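You operate a simulated robot arm through the tools that you are given. There is no shell and no other tool.

You run a simulated robot arm. Do the job below in one go: nothing can be reset, and whatever is moved stays where it is left.

JOB
Test the three plugged cables and drop the faulty one into REWORK.
Fine: turn the dial to each socket's colour and press TEST; the good two stay plugged in.

The check looks at the end state, three seconds after you hand in, the way a careful person would. Anything else that was tipped, shoved, dropped, spilled or broken makes it a failure.

ROBOT AND FRAMES
A 7-joint arm with a two-finger parallel gripper, fixed in place. Base frame: the origin is at the foot of the arm, x ahead of it, y to its left, z up; the work surface is at about z = 0.78. Readings come in m, degrees, newtons and seconds.
Its first joint turns from -166.0 to 166.0 degrees. Payload 4.4 kg.
Tool frame: the origin (TCP) lies between the finger pads and is the grasp point; the fingertips stand 0.023 m ahead of it; z points along the fingers, y is the line along which they close. Largest opening 0.094 m; finger width 0.038, thickness 0.01; the body of the gripper, 0.054 by 0.096 m, starts 0.039 m behind the TCP.
Orientation is that of the tool frame in the base frame, as [roll, pitch, yaw] about the fixed x, y, z axes, in that order (R = Rz(yaw) Ry(pitch) Rx(roll)). With the fingers straight down and closing along the base's y, the tool's x points along the base's -x, its y along +y and its z along -z.

CONTROLS
- The arm moves only by the tool drive_tool. Its arguments are lists of equal length, an entry for each row: "dp": the shift along the base's x, y, z in cm, a list of three; "delta_rot": the turn, a rotation vector about the base's x, y, z in degrees, a list of three; "claw": the gripper command, from -1 (shut) to 1 (fully open), values between in proportion. In form: {"dp": [[tx, ty, tz], ...], "delta_rot": [[wx, wy, wz], ...], "claw": [claw, ...]}. A call has 1 to 20 rows; each row is the pose to reach, as a shift and turn from the pose commanded when the call began. Each row takes 0.2 s and may step no farther than 0.05 m and 8.6 degrees from the row before; otherwise, or with a gripper value out of range, the whole call is refused. A pose out of reach is approached as far as the arm can. The call stops where the force on the tool passes 50 N (or 10 N more than at its start, if that is more) or the arm is blocked; 0.2 s more then pass. The fingers move at their own pace (about 0.072 m/s each) and stop on an object; they squeeze with about 21 N. The grip force told is the motor's: it shows also when the fingers shut on nothing. Time passes only in rows, and 0.2 s behind the last, so rows that repeat a pose let the fingers close. The reply holds the time, the measured pose of the TCP, the force on the tool along the base axes, the opening and the grip force, in the units named above and with some noise, with the torque about the TCP (base axes, N m) and any sound that the robot's microphone picked up.
- Cameras (640 x 400 px; columns grow to the right, rows downward): "scene" is fixed at [0.0506, 0.6504, 1.3667]; the picture's right is [-0.53, -0.85, 0.00], its down [-0.37, 0.23, -0.90] and it looks along [0.76, -0.48, -0.43] (base axes); focal length 327 px, centre (320, 200). "wrist" rides on the gripper at [0.086, 0.016, -0.075] in the tool frame; the picture's right is [-0.18, 0.98, 0.00], its down [-0.58, -0.11, -0.81] and it looks along [-0.79, -0.15, 0.59] (tool axes); focal length 243 px, centre (320, 200). There is no depth. A picture from a camera that has moved, and an enlarged one, comes with that camera's place and axes in the base frame and with its lens.
- snapshot(camera): a new picture of that camera. It takes no simulated time.
- close_up(camera, box): a new picture of the part [left, top, right, bottom] of that camera's present view, enlarged. It takes no simulated time.
- close_job(): hands the job in; it is judged then, once.

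Nothing tells you positions but the pictures and the camera data. Unless the task says otherwise, let go and move clear before handing in.

The tools are called after "Request:" as a command line: name --argument value ..., lists and objects as JSON in quotes. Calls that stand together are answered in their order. drive_tool: Moves the arm, as the interface text tells. Its arguments: {"type":"object","properties":{"dp":{"type":"array","items":{"type":"array","items":{"type":"number"}}},"delta_rot":{"type":"array","items":{"type":"array","items":{"type":"number"}}},"claw":{"type":"array","items":{"type":"number"}}},"required":["dp","delta_rot","claw"]} The other tools are called the same way: snapshot (camera) takes a picture; close_up (camera, box) takes an enlarged picture of a part of a camera's view; close_job () hands the job in.

At the start:

```text
time: 0.0
tool_pos: [0.7615, 0.1829, 1.1559]
tcp_rot: [180.0, 0.1, 179.9]
wrist_force: [-0.4, -0.5, 1.0]
torque: [-0.02, 0.01, -0.01]
width: 0.094
finger_force: 0.1
```

scene: 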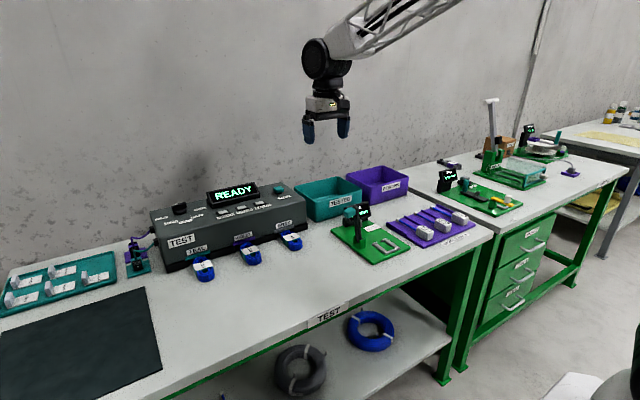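
wrist: 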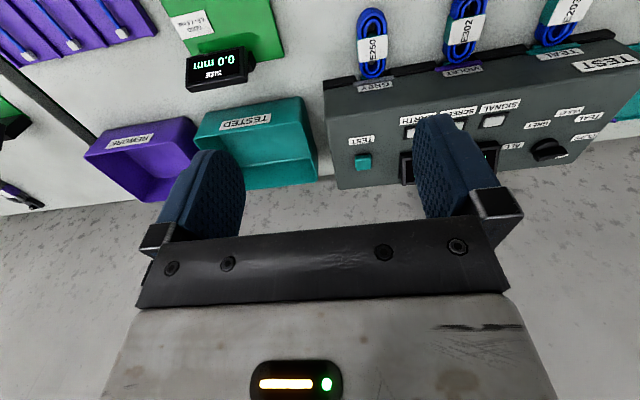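

I see a test box with three plugged blue cables in front, a TESTED bin (teal) and REWORK bin (purple) to its right. First I'll look closer at the box, dial and button.

Request:
close_up --camera "scene" --box '[130, 160, 330, 290]'

Request:
close_up --camera "wrist" --box '[320, 0, 640, 200]'

Request:
close_up --camera "scene" --box '[280, 150, 480, 280]'

```text
3.08 times, centred on (230, 225) of scene
camera zoom: at [0.0506, 0.6504, 1.3667], right [-0.53, -0.85, 0.0], down [-0.37, 0.23, -0.9], along [0.76, -0.48, -0.43], focal length 1005 px, centre (597, 123)
```

zoom: 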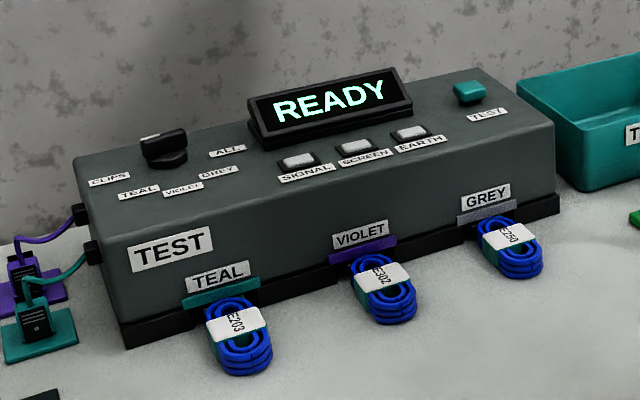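

```text
2.00 times, centred on (480, 100) of wrist
camera zoom: at [0.6741, 0.1985, 1.23], right [0.18, 0.98, 0.0], down [0.58, -0.11, 0.81], along [0.79, -0.15, -0.59], focal length 485 px, centre (0, 400)
```

zoom: 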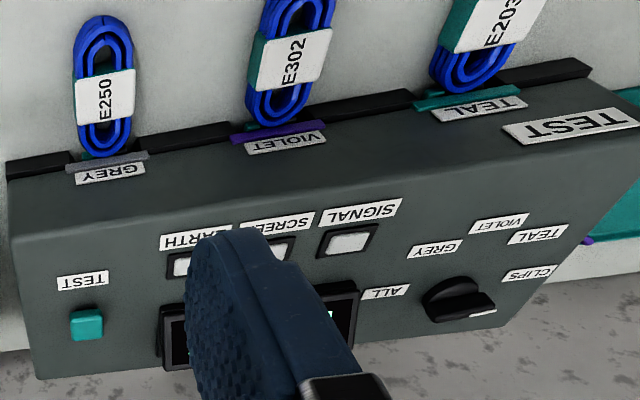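

```text
3.08 times, centred on (380, 215) of scene
camera zoom: at [0.0506, 0.6504, 1.3667], right [-0.53, -0.85, 0.0], down [-0.37, 0.23, -0.9], along [0.76, -0.48, -0.43], focal length 1005 px, centre (135, 154)
```

zoom: 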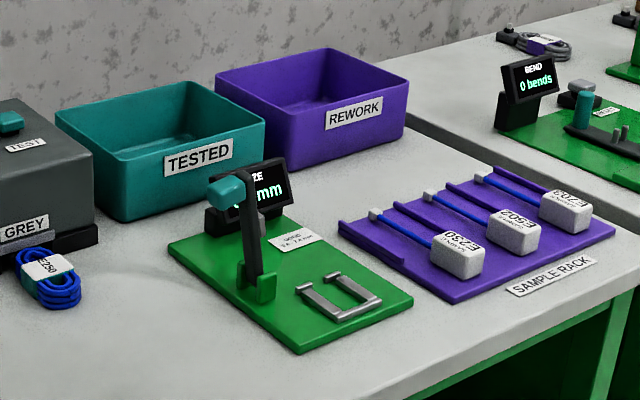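

The box's front face is at about x≈0.88, with cables at y≈0.25, 0.39 and 0.53. The dial is near (1.03, 0.54) and the TEST button near (1.00, 0.22). I'll move the arm for a better view of the dial.

Request:
drive_tool --dp '[[-3, 4, 0], [-6, 8, 0], [-9, 12, 0], [-12, 16, 0], [-12, 20, 0], [-12, 24, 0], [-12, 28, 0], [-12, 32, 0], [-12, 32, 0]]' --delta_rot '[[0, 0, 0], [0, 0, 0], [0, 0, 0], [0, 0, 0], [0, 0, 0], [0, 0, 0], [0, 0, 0], [0, 0, 0], [0, 0, 0]]' --claw '[1, 1, 1, 1, 1, 1, 1, 1, 1]'

Request:
snapshot --camera "wrist"

Request:
snapshot --camera "scene"

```text
time: 2.0
tool_pos: [0.639, 0.5006, 1.1573]
tcp_rot: [180.0, 0.0, -180.0]
wrist_force: [-0.5, 0.3, 1.0]
torque: [0.0, -0.02, 0.04]
width: 0.094
finger_force: 0.1
```

```text
taken
camera wrist: at [0.5524, 0.5171, 1.2317], right [0.18, 0.98, 0.0], down [0.58, -0.11, 0.81], along [0.79, -0.15, -0.59], focal length 243 px, centre (320, 200)
```

wrist: 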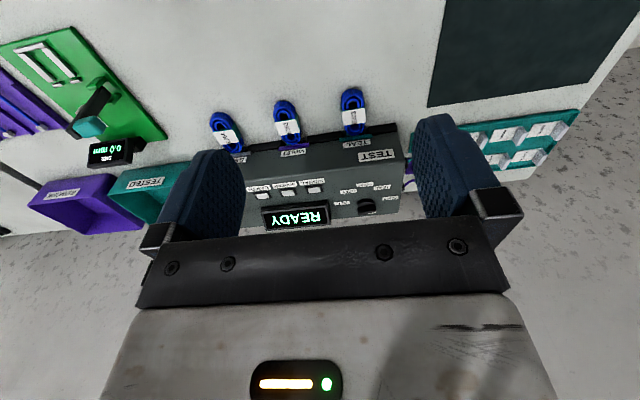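

```text
taken
```

scene: 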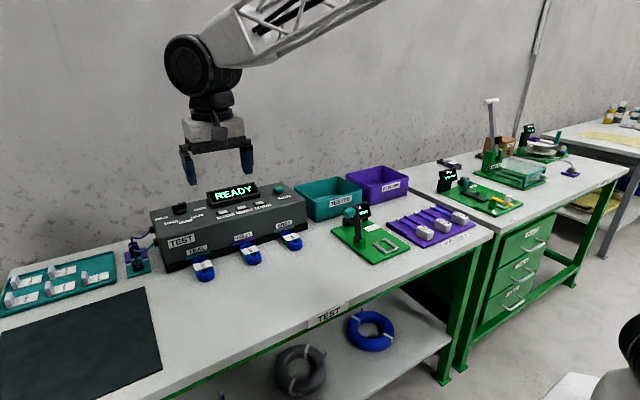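

The dial is confirmed near (1.03, 0.535), which is far out for a downward tool. I'll tilt the gripper forward and move in, to test reach and get a better view.

Request:
drive_tool --dp '[[2, 0, 0], [4, 0, 0], [6, 0, 0], [8, 0, 0], [10, 0, 0], [12, 0, 0], [14, 0, 0], [14, 0, 0]]' --delta_rot '[[0, -8, 0], [0, -16, 0], [0, -24, 0], [0, -32, 0], [0, -40, 0], [0, -45, 0], [0, -45, 0], [0, -45, 0]]' --claw '[1, 1, 1, 1, 1, 1, 1, 1]'

Request:
snapshot --camera "wrist"

Request:
snapshot --camera "scene"

```text
time: 3.8
tool_pos: [0.7812, 0.503, 1.1542]
tcp_rot: [179.9, 44.9, -180.0]
wrist_force: [-0.3, -1.1, 0.7]
torque: [0.04, 0.0, -0.04]
width: 0.0939
finger_force: 0.1
```

```text
taken
camera wrist: at [0.6667, 0.5188, 1.147], right [0.13, 0.98, 0.13], down [-0.16, -0.11, 0.98], along [0.98, -0.15, 0.14], focal length 243 px, centre (320, 200)
```

wrist: 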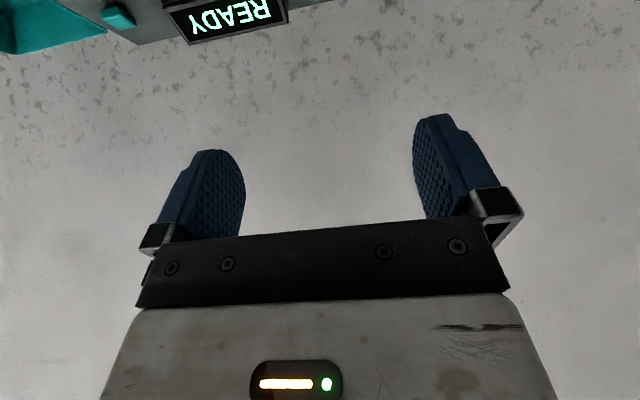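

```text
taken
```

scene: 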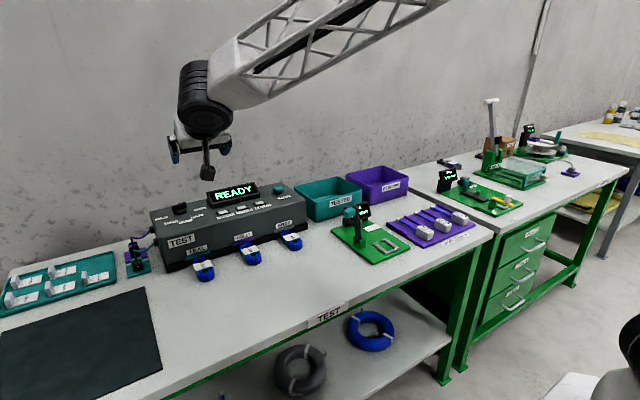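

Reach is fine while tilted, but the wrist camera now looks too high. I'll reduce the tilt to see the dial from closer.

Request:
drive_tool --dp '[[1, 0, -1], [2, 1, -2], [4, 2, -4], [6, 3, -6], [7, 3, -8], [7, 3, -8]]' --delta_rot '[[0, 7, 0], [0, 14, 0], [0, 21, 0], [0, 28, 0], [0, 35, 0], [0, 35, 0]]' --claw '[1, 1, 1, 1, 1, 1]'

Request:
snapshot --camera "wrist"

Request:
snapshot --camera "scene"

```text
time: 5.2
tool_pos: [0.8506, 0.5321, 1.0729]
tcp_rot: [-180.0, 9.9, 179.9]
wrist_force: [-0.1, 0.2, 0.1]
torque: [-0.02, 0.01, -0.03]
width: 0.0942
finger_force: 0.0
```

```text
taken
camera wrist: at [0.7521, 0.5481, 1.1322], right [0.18, 0.98, 0.03], down [0.43, -0.11, 0.89], along [0.88, -0.15, -0.45], focal length 243 px, centre (320, 200)
```

wrist: 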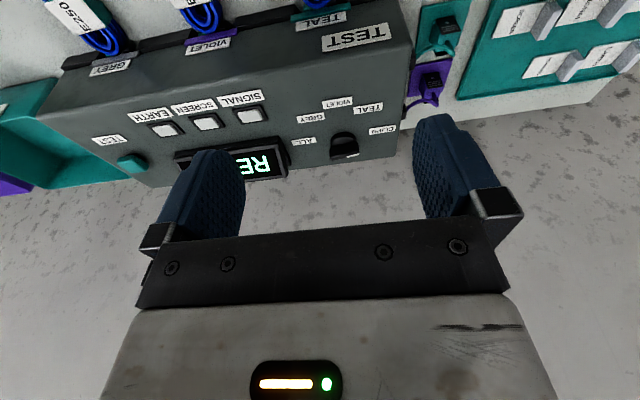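

```text
taken
```

scene: 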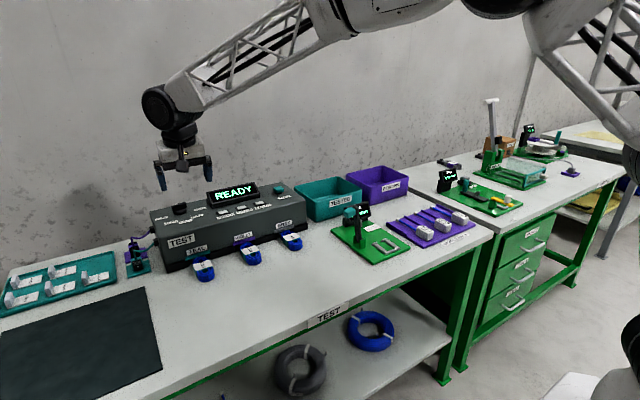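

Request:
close_up --camera "wrist" --box '[270, 80, 414, 170]'

Request:
close_up --camera "scene" --box '[140, 180, 220, 240]'

Request:
close_up --camera "wrist" --box '[80, 80, 224, 190]'

```text
4.44 times, centred on (342, 125) of wrist
camera zoom: at [0.7521, 0.5481, 1.1322], right [0.18, 0.98, 0.03], down [0.43, -0.11, 0.89], along [0.88, -0.15, -0.45], focal length 1078 px, centre (222, 533)
```

zoom: 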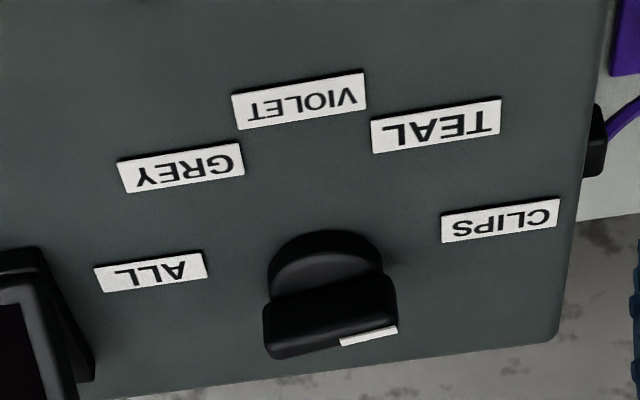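

```text
6.67 times, centred on (180, 210) of scene
camera zoom: at [0.0506, 0.6504, 1.3667], right [-0.53, -0.85, 0.0], down [-0.37, 0.23, -0.9], along [0.76, -0.48, -0.43], focal length 2178 px, centre (1253, 133)
```

zoom: 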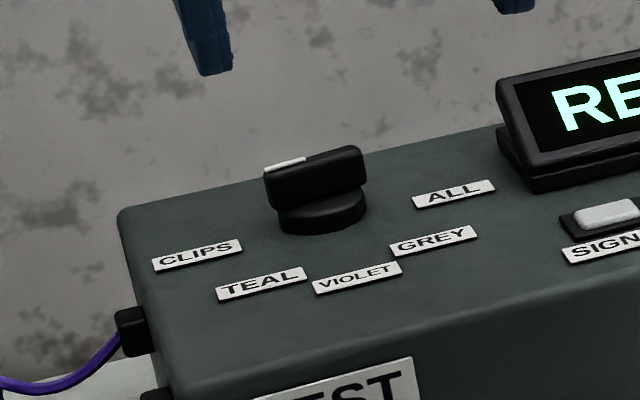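

```text
3.64 times, centred on (152, 135) of wrist
camera zoom: at [0.7521, 0.5481, 1.1322], right [0.18, 0.98, 0.03], down [0.43, -0.11, 0.89], along [0.88, -0.15, -0.45], focal length 882 px, centre (931, 436)
```

zoom: 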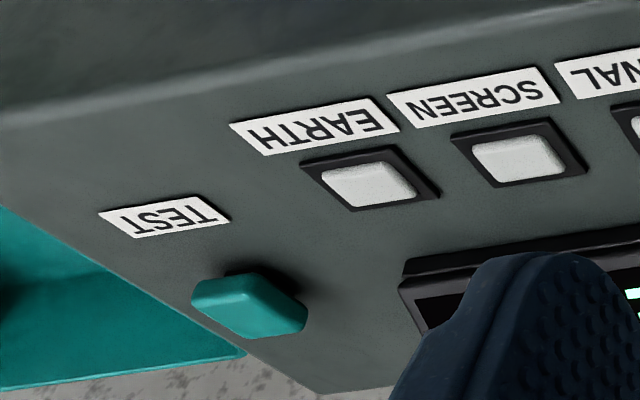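

Dial labels lie on a circle centred near (1.03, 0.537): CLIPS (current) +y, then TEAL, VIOLET, GREY, ALL at 45° steps counter-clockwise. I must tilt the tool forward to reach it, so I'll first flip the gripper 180° about its axis to keep the wrist camera above rather than below.

Request:
drive_tool --dp '[[-3, -2, 3], [-6, -4, 6], [-10, -8, 8], [-14, -11, 9], [-17, -14, 10], [-20, -17, 10], [-20, -17, 10]]' --delta_rot '[[0, 5, 0], [0, 10, 0], [0, 10, 0], [0, 10, 0], [0, 10, 0], [0, 10, 0], [0, 10, 0]]' --claw '[1, 1, 1, 1, 1, 1, 1]'

Request:
drive_tool --dp '[[0, 0, 0], [0, 0, 0], [0, 0, 0], [0, 0, 0], [0, 0, 0], [0, 0, 0], [0, 0, 0], [0, 0, 0], [0, 0, 0], [0, 0, 0], [0, 0, 0], [0, 0, 0]]' --delta_rot '[[0, 0, 8], [0, 0, 16], [0, 0, 24], [0, 0, 32], [0, 0, 40], [0, 0, 48], [0, 0, 56], [0, 0, 64], [0, 0, 72], [0, 0, 80], [0, 0, 88], [0, 0, 88]]' --claw '[1, 1, 1, 1, 1, 1, 1, 1, 1, 1, 1, 1]'

```text
refused: row 3 steps farther than a row can; nothing moved
```

```text
time: 7.8
tool_pos: [0.8511, 0.533, 1.0743]
tcp_rot: [180.0, 10.0, -92.0]
wrist_force: [0.5, 0.1, -0.1]
torque: [0.02, 0.04, -0.02]
width: 0.0939
finger_force: 0.0
```

The first call was refused, but the yaw turn ran safely. I'll now back off and finish the turn.

Request:
drive_tool --dp '[[-3, -2, 2], [-6, -4, 4], [-9, -6, 5], [-11, -8, 6], [-13, -10, 7], [-15, -12, 7], [-15, -12, 7], [-15, -12, 7], [-15, -12, 7], [-15, -12, 7], [-15, -12, 7], [-15, -12, 7], [-15, -12, 7]]' --delta_rot '[[0, 0, 8], [0, 0, 16], [0, 0, 24], [0, 0, 32], [0, 0, 40], [0, 0, 48], [0, 0, 56], [0, 0, 64], [0, 0, 72], [0, 0, 80], [0, 0, 88], [0, 0, 92], [0, 0, 92]]' --claw '[1, 1, 1, 1, 1, 1, 1, 1, 1, 1, 1, 1, 1]'

Request:
snapshot --camera "scene"

```text
time: 10.6
tool_pos: [0.7011, 0.413, 1.1463]
tcp_rot: [-179.9, 10.0, 0.1]
wrist_force: [0.1, -0.1, -0.3]
torque: [0.0, -0.01, -0.01]
width: 0.0939
finger_force: 0.0
```

```text
taken
```

scene: 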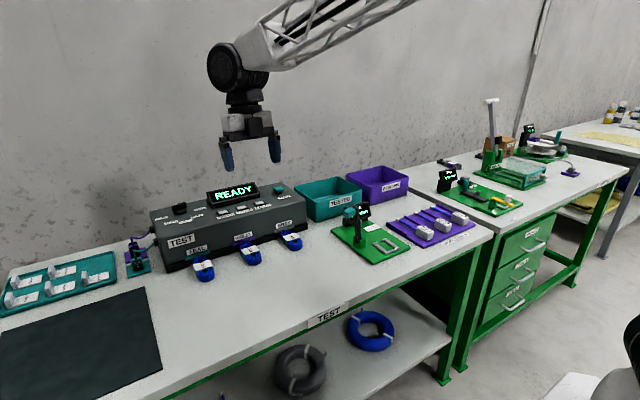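

The flip worked. Now I'll tilt forward 60° with the camera on top, close the fingers and approach the dial area from above.

Request:
drive_tool --dp '[[1, 1, 0], [2, 2, 0], [4, 3, 0], [6, 4, -1], [8, 5, -2], [10, 6, -3], [12, 8, -5], [14, 10, -7], [16, 11, -9], [16, 11, -9]]' --delta_rot '[[0, -8, 0], [0, -16, 0], [0, -24, 0], [0, -32, 0], [0, -40, 0], [0, -48, 0], [0, -56, 0], [0, -64, 0], [0, -70, 0], [0, -70, 0]]' --claw '[-1, -1, -1, -1, -1, -1, -1, -1, -1, -1]'

Request:
snapshot --camera "scene"

Request:
snapshot --camera "wrist"

```text
time: 12.8
tool_pos: [0.8607, 0.5242, 1.0558]
tcp_rot: [-179.9, -60.1, 0.0]
wrist_force: [0.0, 0.3, 0.1]
torque: [0.01, 0.03, 0.02]
width: 0.0001
finger_force: 21.1
```

```text
taken
```

scene: 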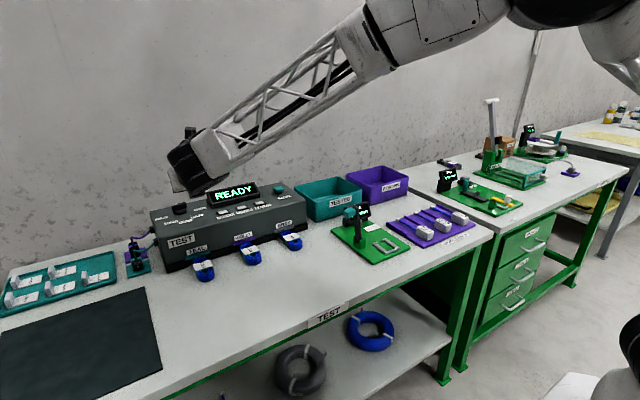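

```text
taken
camera wrist: at [0.8392, 0.5071, 1.1676], right [-0.09, -0.98, -0.16], down [-0.99, 0.11, -0.1], along [0.12, 0.15, -0.98], focal length 243 px, centre (320, 200)
```

wrist: 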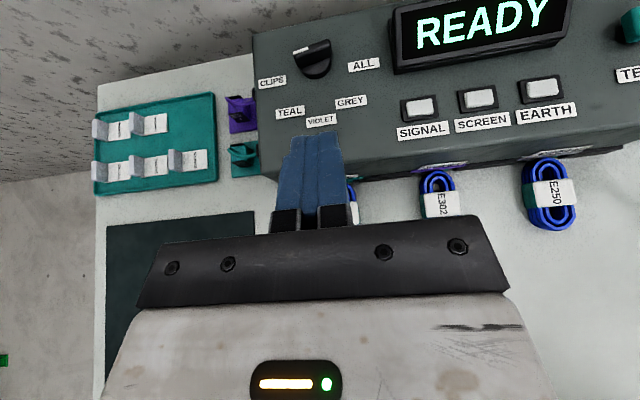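

Request:
close_up --camera "wrist" --box '[240, 20, 400, 140]'

Request:
close_up --camera "scene" --box '[140, 120, 300, 240]'

```text
3.33 times, centred on (320, 80) of wrist
camera zoom: at [0.8392, 0.5071, 1.1676], right [-0.09, -0.98, -0.16], down [-0.99, 0.11, -0.1], along [0.12, 0.15, -0.98], focal length 809 px, centre (320, 600)
```

zoom: 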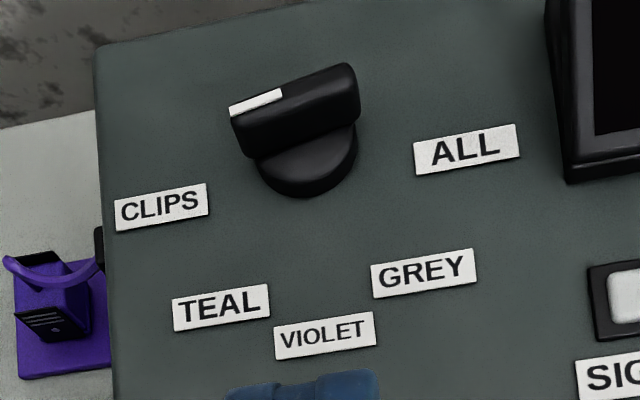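

```text
3.33 times, centred on (220, 180) of scene
camera zoom: at [0.0506, 0.6504, 1.3667], right [-0.53, -0.85, 0.0], down [-0.37, 0.23, -0.9], along [0.76, -0.48, -0.43], focal length 1089 px, centre (653, 267)
```

zoom: 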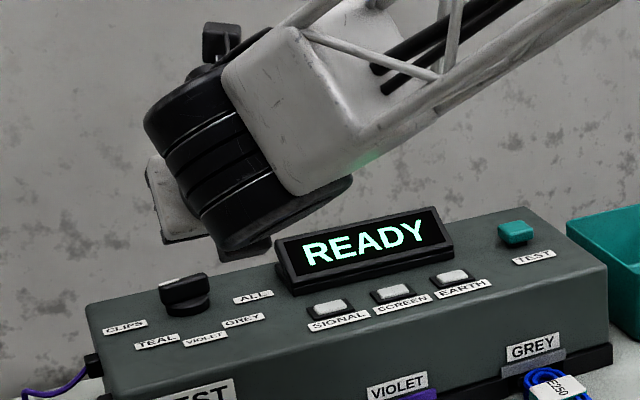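

The top view gives dial centre ≈(1.033, 0.539) with bar top z≈0.925, pointing at CLIPS. I'll bring the closed fingertips in front of the bar's right (-y) end, to push it towards +x and so turn the dial counter-clockwise to TEAL.

Request:
drive_tool --dp '[[2, -0.3, -2], [4, -0.6, -4], [6, -1, -6], [8, -1, -8], [10, -1, -10], [12, -1, -11.5], [12, -1, -12.4], [12, -1, -12.4]]' --delta_rot '[[0, 0, 0], [0, 0, 0], [0, 0, 0], [0, 0, 0], [0, 0, 0], [0, 0, 0], [0, 0, 0], [0, 0, 0]]' --claw '[-1, -1, -1, -1, -1, -1, -1, -1]'

Request:
snapshot --camera "wrist"

Request:
close_up --camera "scene" --box '[140, 120, 300, 240]'

```text
time: 14.6
tool_pos: [0.983, 0.5137, 0.9319]
tcp_rot: [179.9, -60.0, 0.0]
wrist_force: [0.2, 0.2, 0.3]
torque: [-0.02, 0.02, 0.02]
width: 0.0
finger_force: 20.8
```

```text
taken
camera wrist: at [0.9604, 0.4973, 1.043], right [-0.09, -0.98, -0.16], down [-0.99, 0.11, -0.1], along [0.12, 0.15, -0.98], focal length 243 px, centre (320, 200)
```

wrist: 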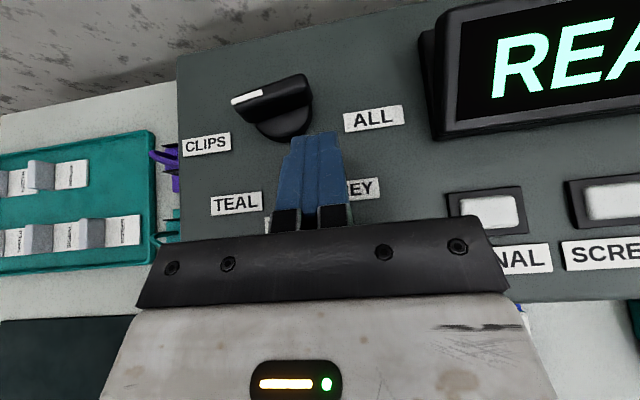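

```text
3.33 times, centred on (220, 180) of scene
camera zoom: at [0.0506, 0.6504, 1.3667], right [-0.53, -0.85, 0.0], down [-0.37, 0.23, -0.9], along [0.76, -0.48, -0.43], focal length 1089 px, centre (653, 267)
```

zoom: 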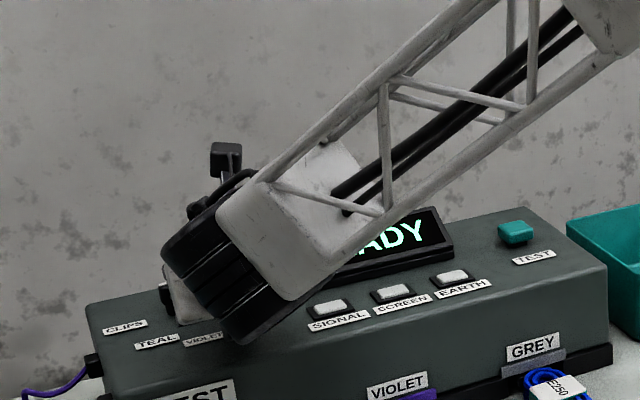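

Reach is good and the fingertip is lined up with the right end of the bar. I'll push gently in +x.

Request:
drive_tool --dp '[[0.6, 0, 0], [1.2, 0, 0], [1.6, 0, 0], [2.0, 0, 0], [2.3, 0, 0], [2.3, 0, 0]]' --delta_rot '[[0, 0, 0], [0, 0, 0], [0, 0, 0], [0, 0, 0], [0, 0, 0], [0, 0, 0]]' --claw '[-1, -1, -1, -1, -1, -1]'

Request:
snapshot --camera "wrist"

```text
time: 16.0
tool_pos: [1.0038, 0.5111, 0.9311]
tcp_rot: [180.0, -60.0, 0.0]
wrist_force: [-0.4, -0.2, -0.1]
torque: [0.02, 0.01, 0.02]
width: 0.0001
finger_force: 20.9
```

```text
taken
camera wrist: at [0.9817, 0.4954, 1.0435], right [-0.09, -0.98, -0.16], down [-0.99, 0.11, -0.1], along [0.12, 0.15, -0.98], focal length 243 px, centre (320, 200)
```

wrist: 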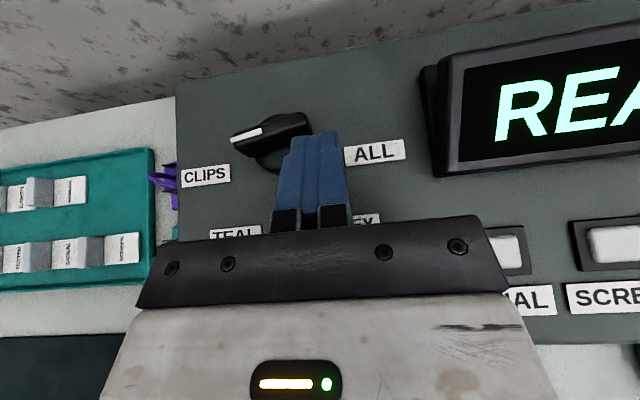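

The arm is near its reach limit at this tilt (small shortfall, no contact yet). I'll back off slightly and tilt further forward to gain reach.

Request:
drive_tool --dp '[[-1, 0, 0.3], [-2, 0, 0.6], [-2, 0, 0.6], [-2, 0, 0.3], [-2, 0, -0.3], [-2, 0, -0.3]]' --delta_rot '[[0, -4, 0], [0, -8, 0], [0, -12, 0], [0, -16, 0], [0, -18, 0], [0, -18, 0]]' --claw '[-1, -1, -1, -1, -1, -1]'

Request:
snapshot --camera "wrist"

Request:
close_up --camera "scene" --box '[140, 120, 300, 240]'

```text
time: 17.4
tool_pos: [0.9842, 0.5132, 0.9321]
tcp_rot: [-179.4, -78.3, -0.4]
wrist_force: [-14.6, -2.7, 33.6]
torque: [-0.62, 2.37, -0.05]
width: 0.0001
finger_force: 20.8
```

```text
taken
camera wrist: at [0.9286, 0.4961, 1.0324], right [-0.04, -0.98, -0.18], down [-0.91, 0.11, -0.41], along [0.42, 0.15, -0.9], focal length 243 px, centre (320, 200)
```

wrist: 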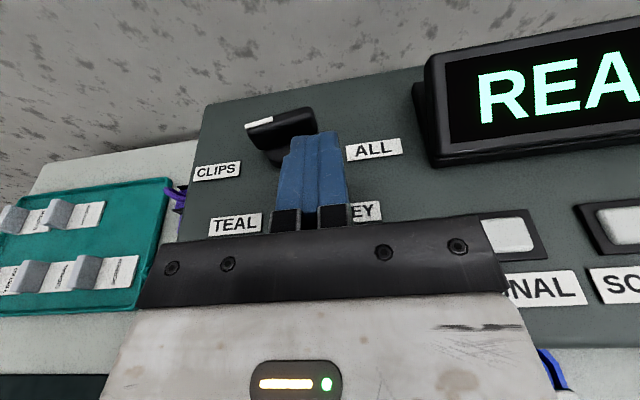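

```text
3.33 times, centred on (220, 180) of scene
camera zoom: at [0.0506, 0.6504, 1.3667], right [-0.53, -0.85, 0.0], down [-0.37, 0.23, -0.9], along [0.76, -0.48, -0.43], focal length 1089 px, centre (653, 267)
```

zoom: 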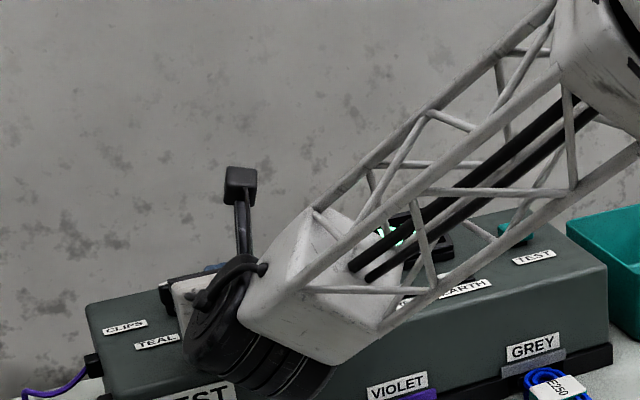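

The wrist body is pressing on the box edge (33 N upward) at this tilt. I'll lift straight up right away and use a milder tilt.

Request:
drive_tool --dp '[[0, 0, 1], [0, 0, 2], [0, 0, 3], [0, 0, 3], [0, 0, 3]]' --delta_rot '[[0, 3, 0], [0, 6, 0], [0, 9, 0], [0, 10, 0], [0, 10, 0]]' --claw '[-1, -1, -1, -1, -1]'

Request:
snapshot --camera "wrist"

Request:
snapshot --camera "scene"

```text
time: 18.6
tool_pos: [0.9844, 0.5131, 0.9572]
tcp_rot: [-180.0, -68.0, 0.1]
wrist_force: [0.5, -0.6, -0.9]
torque: [0.02, 0.01, -0.01]
width: 0.0
finger_force: 21.4
```

```text
taken
camera wrist: at [0.9468, 0.4957, 1.0661], right [-0.07, -0.98, -0.17], down [-0.97, 0.11, -0.24], along [0.25, 0.15, -0.96], focal length 243 px, centre (320, 200)
```

wrist: 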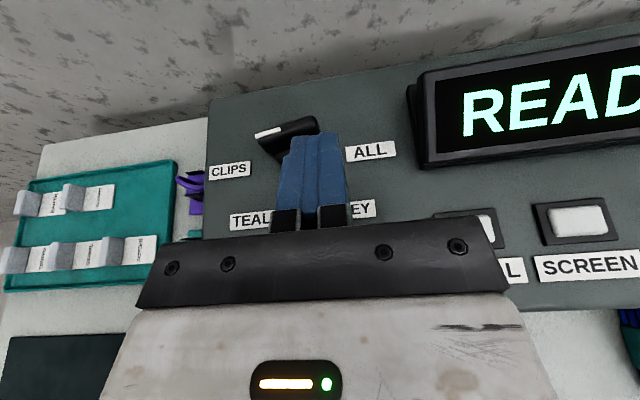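

```text
taken
```

scene: 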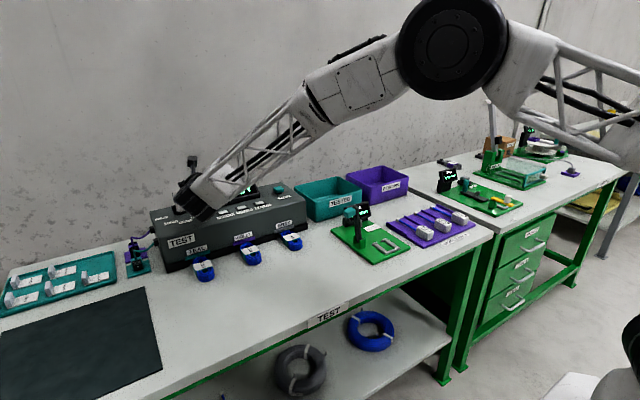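

The box did not shift and the contact is gone. At 68° tilt I'll descend to z≈0.934 again and push.

Request:
drive_tool --dp '[[0, 0, -0.8], [0, 0, -1.6], [0, 0, -2.4], [0.5, 0, -2.4], [1, 0, -2.4], [1.5, 0, -2.4], [2, 0, -2.4], [2, 0, -2.4]]' --delta_rot '[[0, 0, 0], [0, 0, 0], [0, 0, 0], [0, 0, 0], [0, 0, 0], [0, 0, 0], [0, 0, 0], [0, 0, 0]]' --claw '[-1, -1, -1, -1, -1, -1, -1, -1]'

Request:
snapshot --camera "wrist"

```text
time: 20.4
tool_pos: [1.0043, 0.512, 0.9355]
tcp_rot: [-180.0, -67.9, 0.1]
wrist_force: [0.5, 0.7, -0.8]
torque: [-0.01, 0.0, 0.07]
width: 0.0002
finger_force: 20.7
```

```text
taken
camera wrist: at [0.9669, 0.4958, 1.0426], right [-0.07, -0.98, -0.17], down [-0.97, 0.11, -0.24], along [0.25, 0.15, -0.96], focal length 243 px, centre (320, 200)
```

wrist: 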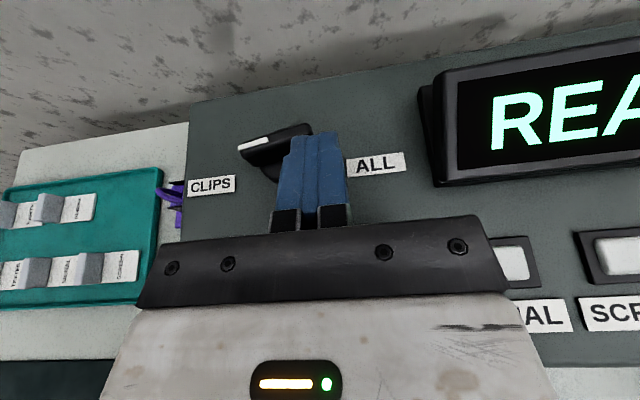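

Still just short of contact. I'll continue pushing in small steps.

Request:
drive_tool --dp '[[0.3, 0.1, 0], [0.6, 0.1, 0], [0.9, 0.1, 0], [0.9, 0.1, 0]]' --delta_rot '[[0, 0, 0], [0, 0, 0], [0, 0, 0], [0, 0, 0]]' --claw '[-1, -1, -1, -1]'

Request:
close_up --camera "wrist" --box '[180, 90, 420, 240]'

```text
time: 21.4
tool_pos: [1.0129, 0.5125, 0.9334]
tcp_rot: [180.0, -68.0, 0.0]
wrist_force: [-1.5, 0.4, 0.7]
torque: [-0.02, -0.01, 0.05]
width: 0.0
finger_force: 21.2
```

```text
2.67 times, centred on (300, 165) of wrist
camera zoom: at [0.9761, 0.497, 1.0425], right [-0.07, -0.98, -0.17], down [-0.97, 0.11, -0.24], along [0.25, 0.15, -0.96], focal length 647 px, centre (373, 293)
```

zoom: 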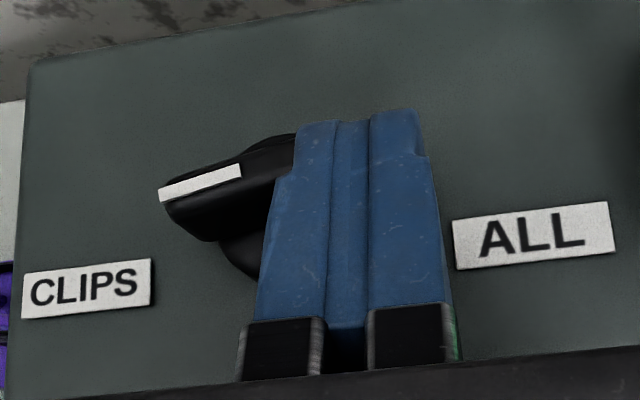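

Contact is starting (small reaction in x). I'll keep pushing.

Request:
drive_tool --dp '[[0.3, 0, 0], [0.6, 0, 0], [0.8, 0, 0], [0.8, 0, 0]]' --delta_rot '[[0, 0, 0], [0, 0, 0], [0, 0, 0], [0, 0, 0]]' --claw '[-1, -1, -1, -1]'

Request:
close_up --camera "wrist" --box '[180, 90, 420, 240]'

```text
time: 22.4
tool_pos: [1.0224, 0.5128, 0.9352]
tcp_rot: [-179.9, -68.0, 0.0]
wrist_force: [0.3, -0.7, -0.9]
torque: [0.0, -0.01, 0.02]
width: 0.0
finger_force: 20.9
```

```text
2.67 times, centred on (300, 165) of wrist
camera zoom: at [0.9842, 0.4972, 1.0428], right [-0.07, -0.98, -0.17], down [-0.97, 0.11, -0.24], along [0.25, 0.15, -0.96], focal length 647 px, centre (373, 293)
```

zoom: 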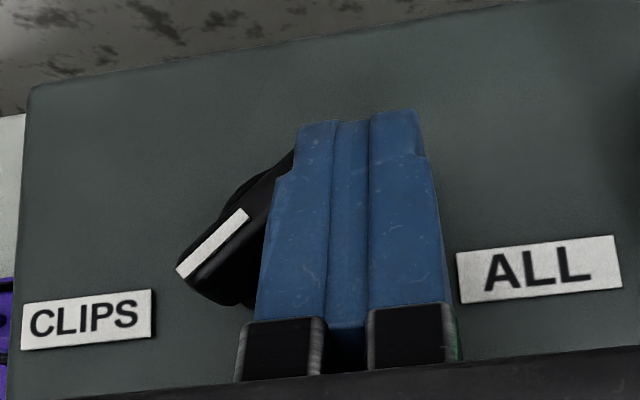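

The dial has turned about 36°; TEAL needs about 45°, so I'll push a little more.

Request:
drive_tool --dp '[[0.15, 0, 0], [0.3, 0, 0], [0.3, 0, 0]]' --delta_rot '[[0, 0, 0], [0, 0, 0], [0, 0, 0]]' --claw '[-1, -1, -1]'

Request:
close_up --camera "wrist" --box '[180, 90, 420, 240]'

```text
time: 23.2
tool_pos: [1.0236, 0.5129, 0.935]
tcp_rot: [-180.0, -68.0, 0.0]
wrist_force: [-0.1, -1.1, 0.3]
torque: [-0.01, -0.03, 0.04]
width: 0.0002
finger_force: 20.8
```

```text
2.67 times, centred on (300, 165) of wrist
camera zoom: at [0.987, 0.497, 1.0423], right [-0.07, -0.98, -0.17], down [-0.97, 0.11, -0.24], along [0.25, 0.15, -0.96], focal length 647 px, centre (373, 293)
```

zoom: 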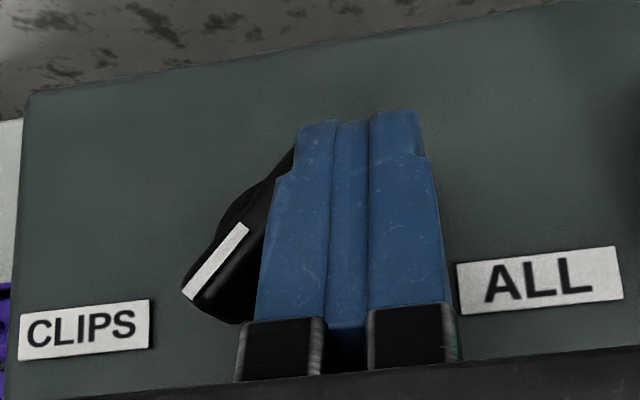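

It now looks close to 45°. I'll back off to inspect.

Request:
drive_tool --dp '[[-1, 0, 0], [-2, 0, 0.5], [-4, 0, 1.5], [-6, 0, 3], [-8, 0, 5], [-8, 0, 5]]' --delta_rot '[[0, 0, 0], [0, 0, 0], [0, 0, 0], [0, 0, 0], [0, 0, 0], [0, 0, 0]]' --claw '[-1, -1, -1, -1, -1, -1]'

Request:
close_up --camera "wrist" --box '[180, 20, 420, 170]'

Request:
snapshot --camera "wrist"

```text
time: 24.6
tool_pos: [0.9426, 0.5133, 0.984]
tcp_rot: [180.0, -68.0, 0.0]
wrist_force: [-0.1, -0.4, 0.4]
torque: [0.01, 0.0, -0.01]
width: 0.0
finger_force: 21.4
```

```text
2.67 times, centred on (300, 95) of wrist
camera zoom: at [0.9062, 0.4972, 1.0932], right [-0.07, -0.98, -0.17], down [-0.97, 0.11, -0.24], along [0.25, 0.15, -0.96], focal length 647 px, centre (373, 480)
```

zoom: 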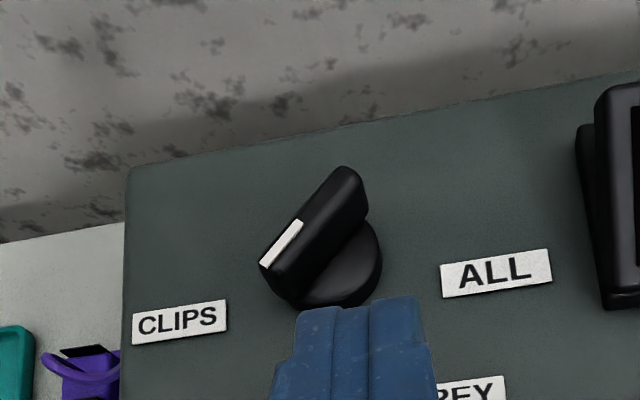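

```text
taken
camera wrist: at [0.9062, 0.4972, 1.0932], right [-0.07, -0.98, -0.17], down [-0.97, 0.11, -0.24], along [0.25, 0.15, -0.96], focal length 243 px, centre (320, 200)
```

wrist: 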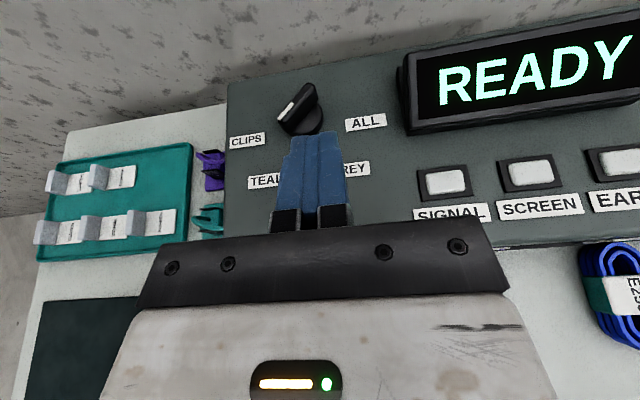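

The pointer now reads about 46°, on TEAL. Next I'll move over to the TEST button, going high around the display, with less tilt.

Request:
drive_tool --dp '[[-3, -1, 3], [-5, -2, 6], [-7, -5, 8], [-7, -9, 9], [-6, -13, 9], [-5, -17, 9], [-4, -21, 9], [-3, -25, 8], [-1, -28, 8], [1, -29.5, 7], [1, -29.5, 7]]' --delta_rot '[[0, 0, 0], [0, 4, 0], [0, 8, 0], [0, 12, 0], [0, 16, 0], [0, 20, 0], [0, 23, 0], [0, 23, 0], [0, 23, 0], [0, 23, 0], [0, 23, 0]]' --claw '[-1, -1, -1, -1, -1, -1, -1, -1, -1, -1, -1]'

Request:
snapshot --camera "wrist"

Request:
snapshot --camera "scene"

```text
time: 27.0
tool_pos: [0.9532, 0.2184, 1.0566]
tcp_rot: [-180.0, -45.1, 0.0]
wrist_force: [-0.3, -1.2, -1.1]
torque: [-0.02, -0.01, 0.04]
width: 0.0
finger_force: 20.6
```

```text
taken
camera wrist: at [0.9613, 0.2017, 1.1703], right [-0.13, -0.98, -0.13], down [-0.98, 0.11, 0.16], along [-0.14, 0.15, -0.98], focal length 243 px, centre (320, 200)
```

wrist: 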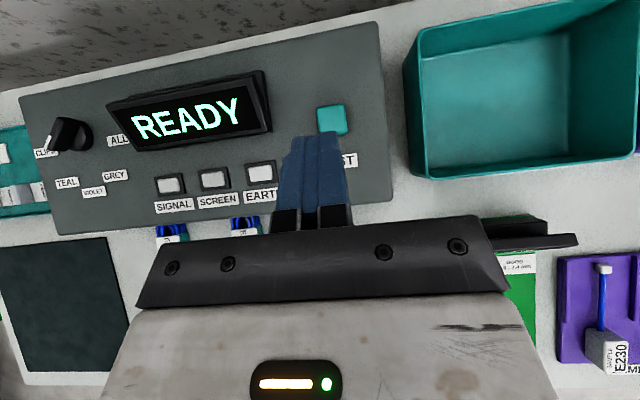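

```text
taken
```

scene: 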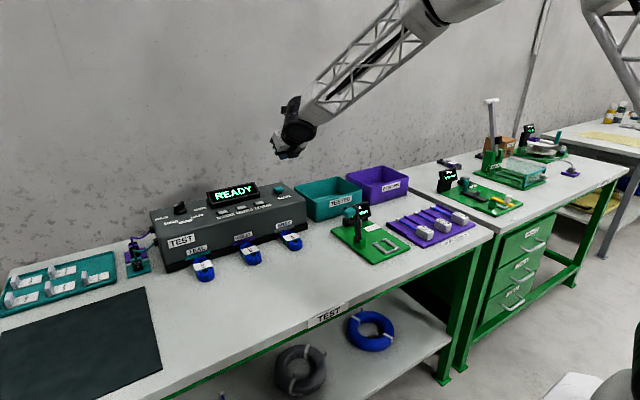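

The overhead view puts the button at about (1.006, 0.218), z≈0.908. I'll check the dial pointing from here as well.

Request:
close_up --camera "wrist" --box '[10, 90, 138, 210]'

Request:
close_up --camera "scene" --box '[140, 160, 300, 280]'

```text
3.33 times, centred on (74, 150) of wrist
camera zoom: at [0.9613, 0.2017, 1.1703], right [-0.13, -0.98, -0.13], down [-0.98, 0.11, 0.16], along [-0.14, 0.15, -0.98], focal length 809 px, centre (1140, 367)
```

zoom: 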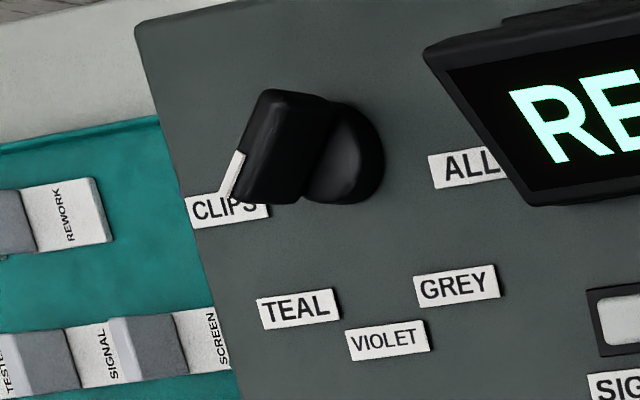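

```text
3.33 times, centred on (220, 220) of scene
camera zoom: at [0.0506, 0.6504, 1.3667], right [-0.53, -0.85, 0.0], down [-0.37, 0.23, -0.9], along [0.76, -0.48, -0.43], focal length 1089 px, centre (653, 133)
```

zoom: 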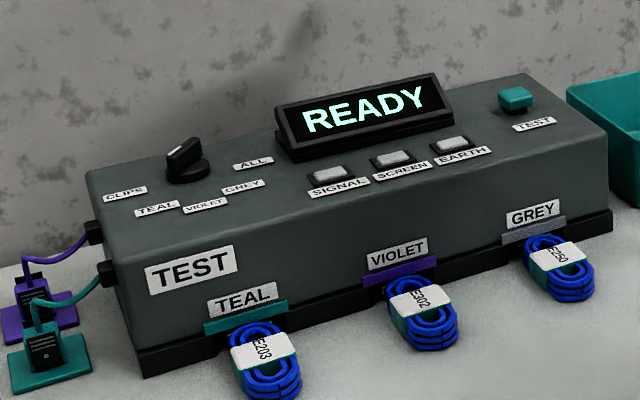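

The dial points along TEAL. Now I'll position over the TEST button and lower until contact.

Request:
drive_tool --dp '[[2, 0, -3], [4, 0, -6], [4.7, 0, -9], [4.7, 0, -10], [4.7, 0, -10]]' --delta_rot '[[0, 0, 0], [0, 0, 0], [0, 0, 0], [0, 0, 0], [0, 0, 0]]' --claw '[-1, -1, -1, -1, -1]'

Request:
snapshot --camera "wrist"

Request:
close_up --camera "scene" --box '[200, 140, 360, 240]'

```text
time: 28.2
tool_pos: [1.0003, 0.2191, 0.9557]
tcp_rot: [180.0, -44.9, -0.1]
wrist_force: [0.9, 0.9, -0.9]
torque: [-0.01, 0.01, 0.01]
width: 0.0
finger_force: 20.2
```

```text
taken
camera wrist: at [1.009, 0.2024, 1.0692], right [-0.13, -0.98, -0.13], down [-0.98, 0.11, 0.16], along [-0.14, 0.15, -0.98], focal length 243 px, centre (320, 200)
```

wrist: 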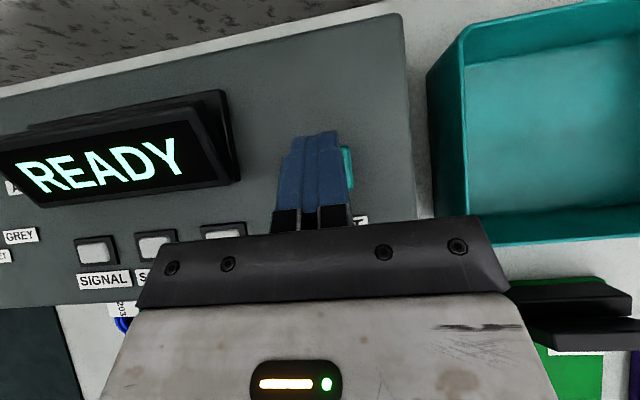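

```text
4.00 times, centred on (280, 190) of scene
camera zoom: at [0.0506, 0.6504, 1.3667], right [-0.53, -0.85, 0.0], down [-0.37, 0.23, -0.9], along [0.76, -0.48, -0.43], focal length 1307 px, centre (480, 240)
```

zoom: 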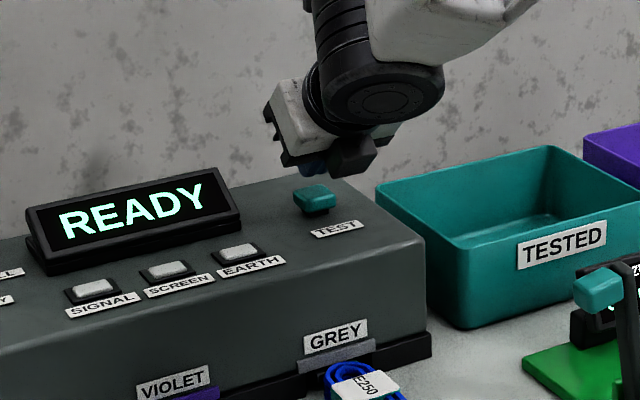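

Fingertips are right above the button. Lowering in small steps.

Request:
drive_tool --dp '[[0, -0.2, -0.4], [0, -0.2, -0.8], [0, -0.2, -1.1], [0, -0.2, -1.4], [0, -0.2, -1.7]]' --delta_rot '[[0, 0, 0], [0, 0, 0], [0, 0, 0], [0, 0, 0], [0, 0, 0]]' --claw '[-1, -1, -1, -1, -1]'

Request:
close_up --camera "scene" --box '[180, 140, 340, 240]'

```text
time: 29.4
tool_pos: [1.0009, 0.2168, 0.9398]
tcp_rot: [-179.9, -45.1, -0.1]
wrist_force: [2.3, -0.2, 4.4]
torque: [-0.03, -0.12, 0.01]
width: 0.0
finger_force: 21.3
heard: click
```

```text
4.00 times, centred on (260, 190) of scene
camera zoom: at [0.0506, 0.6504, 1.3667], right [-0.53, -0.85, 0.0], down [-0.37, 0.23, -0.9], along [0.76, -0.48, -0.43], focal length 1307 px, centre (560, 240)
```

zoom: 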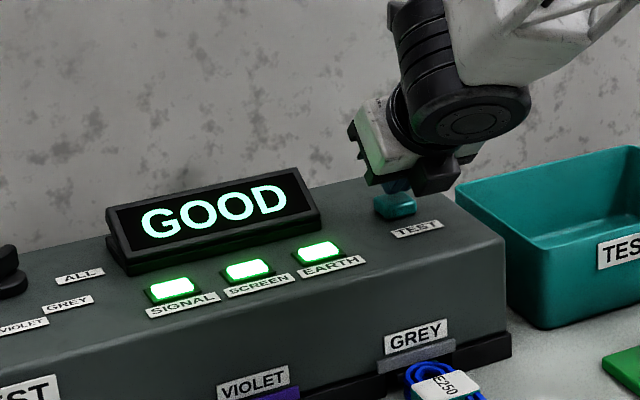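

A click was heard and the display reads GOOD with all three lamps lit for TEAL. I'll lift off and return to the dial for VIOLET.

Request:
drive_tool --dp '[[0, 0, 2], [-1, 0, 5], [-3, 0, 9], [-5, 1, 12]]' --delta_rot '[[0, 0, 0], [0, 0, 0], [0, 0, 0], [0, 0, 0]]' --claw '[-1, -1, -1, -1]'

Request:
snapshot --camera "scene"

Request:
close_up --camera "scene" --box '[140, 160, 300, 280]'

```text
time: 30.4
tool_pos: [0.9528, 0.2251, 1.0565]
tcp_rot: [-180.0, -44.9, 0.1]
wrist_force: [-0.1, 0.6, 0.0]
torque: [-0.01, 0.01, 0.0]
width: 0.0
finger_force: 20.9
```

```text
taken
```

scene: 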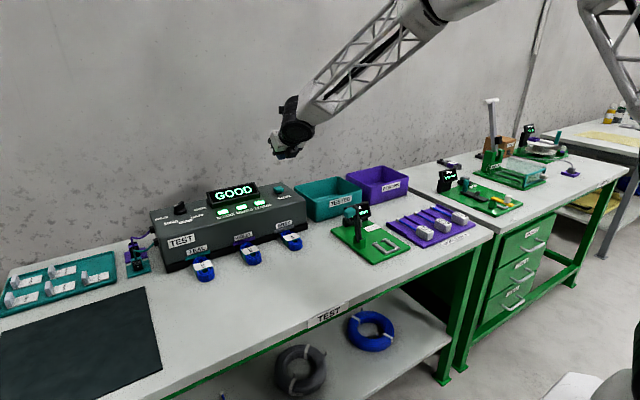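

```text
3.33 times, centred on (220, 220) of scene
camera zoom: at [0.0506, 0.6504, 1.3667], right [-0.53, -0.85, 0.0], down [-0.37, 0.23, -0.9], along [0.76, -0.48, -0.43], focal length 1089 px, centre (653, 133)
```

zoom: 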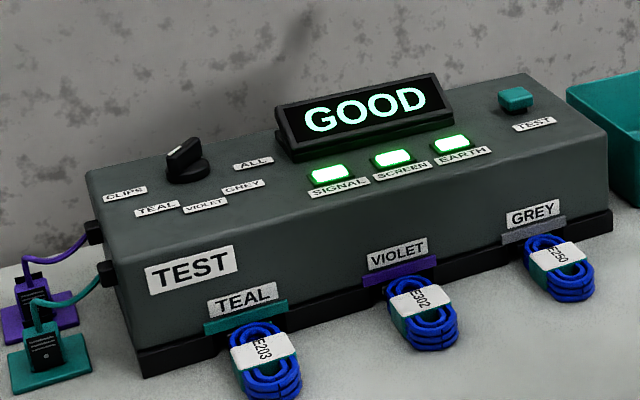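

TEAL (E203) is GOOD. For VIOLET I'll straddle the dial bar with the fingers closing along y: closing squares the bar with x, which is exactly VIOLET.

Request:
drive_tool --dp '[[-3, 3, 1], [-5, 7, 1], [-5, 11, 1], [-5, 15, 1], [-5, 19, 0], [-4, 23, -1], [-3, 27, -3], [-2, 31.2, -5], [-2, 31.2, -7], [-2, 31.2, -7]]' --delta_rot '[[0, 0, 0], [0, -4, 0], [0, -8, 0], [0, -12, 0], [0, -16, 0], [0, -20, 0], [0, -23, 0], [0, -23, 0], [0, -23, 0], [0, -23, 0]]' --claw '[-1, -1, -1, 0, 0.3, 0.3, 0.3, 0.3, 0.3, 0.3]'

Request:
snapshot --camera "wrist"

```text
time: 32.6
tool_pos: [0.9284, 0.5373, 0.9873]
tcp_rot: [-180.0, -68.0, 0.0]
wrist_force: [0.0, 0.2, -0.5]
torque: [0.02, 0.03, 0.02]
width: 0.0612
finger_force: 0.2
```

```text
taken
camera wrist: at [0.8918, 0.5221, 1.0952], right [-0.07, -0.98, -0.17], down [-0.97, 0.11, -0.24], along [0.25, 0.15, -0.96], focal length 243 px, centre (320, 200)
```

wrist: 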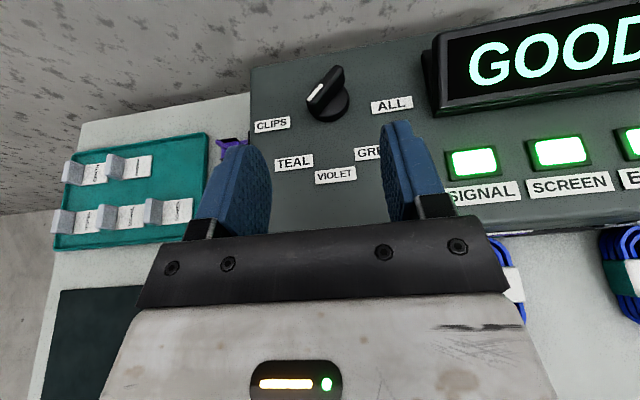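

The knob centre (≈1.033, 0.539) sits between the fingers. Moving down and forward to straddle the bar.

Request:
drive_tool --dp '[[2, 0.2, -2.5], [4, 0.2, -4], [5.5, 0.2, -5.2], [7, 0.2, -5.2], [8, 0.2, -5.2], [8.5, 0.2, -5.2], [8.5, 0.2, -5.2]]' --delta_rot '[[0, 0, 0], [0, 0, 0], [0, 0, 0], [0, 0, 0], [0, 0, 0], [0, 0, 0], [0, 0, 0]]' --claw '[0.3, 0.3, 0.3, 0.3, 0.3, 0.3, 0.3]'

Request:
snapshot --camera "wrist"

```text
time: 34.2
tool_pos: [1.0149, 0.5402, 0.9352]
tcp_rot: [-180.0, -68.0, 0.0]
wrist_force: [-0.1, 0.3, -0.3]
torque: [-0.02, 0.01, 0.01]
width: 0.0611
finger_force: 0.0
```

```text
taken
camera wrist: at [0.9783, 0.5241, 1.043], right [-0.07, -0.98, -0.17], down [-0.97, 0.11, -0.24], along [0.25, 0.15, -0.96], focal length 243 px, centre (320, 200)
```

wrist: 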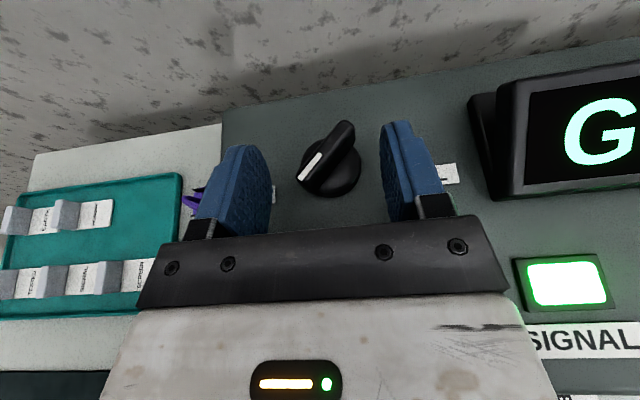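

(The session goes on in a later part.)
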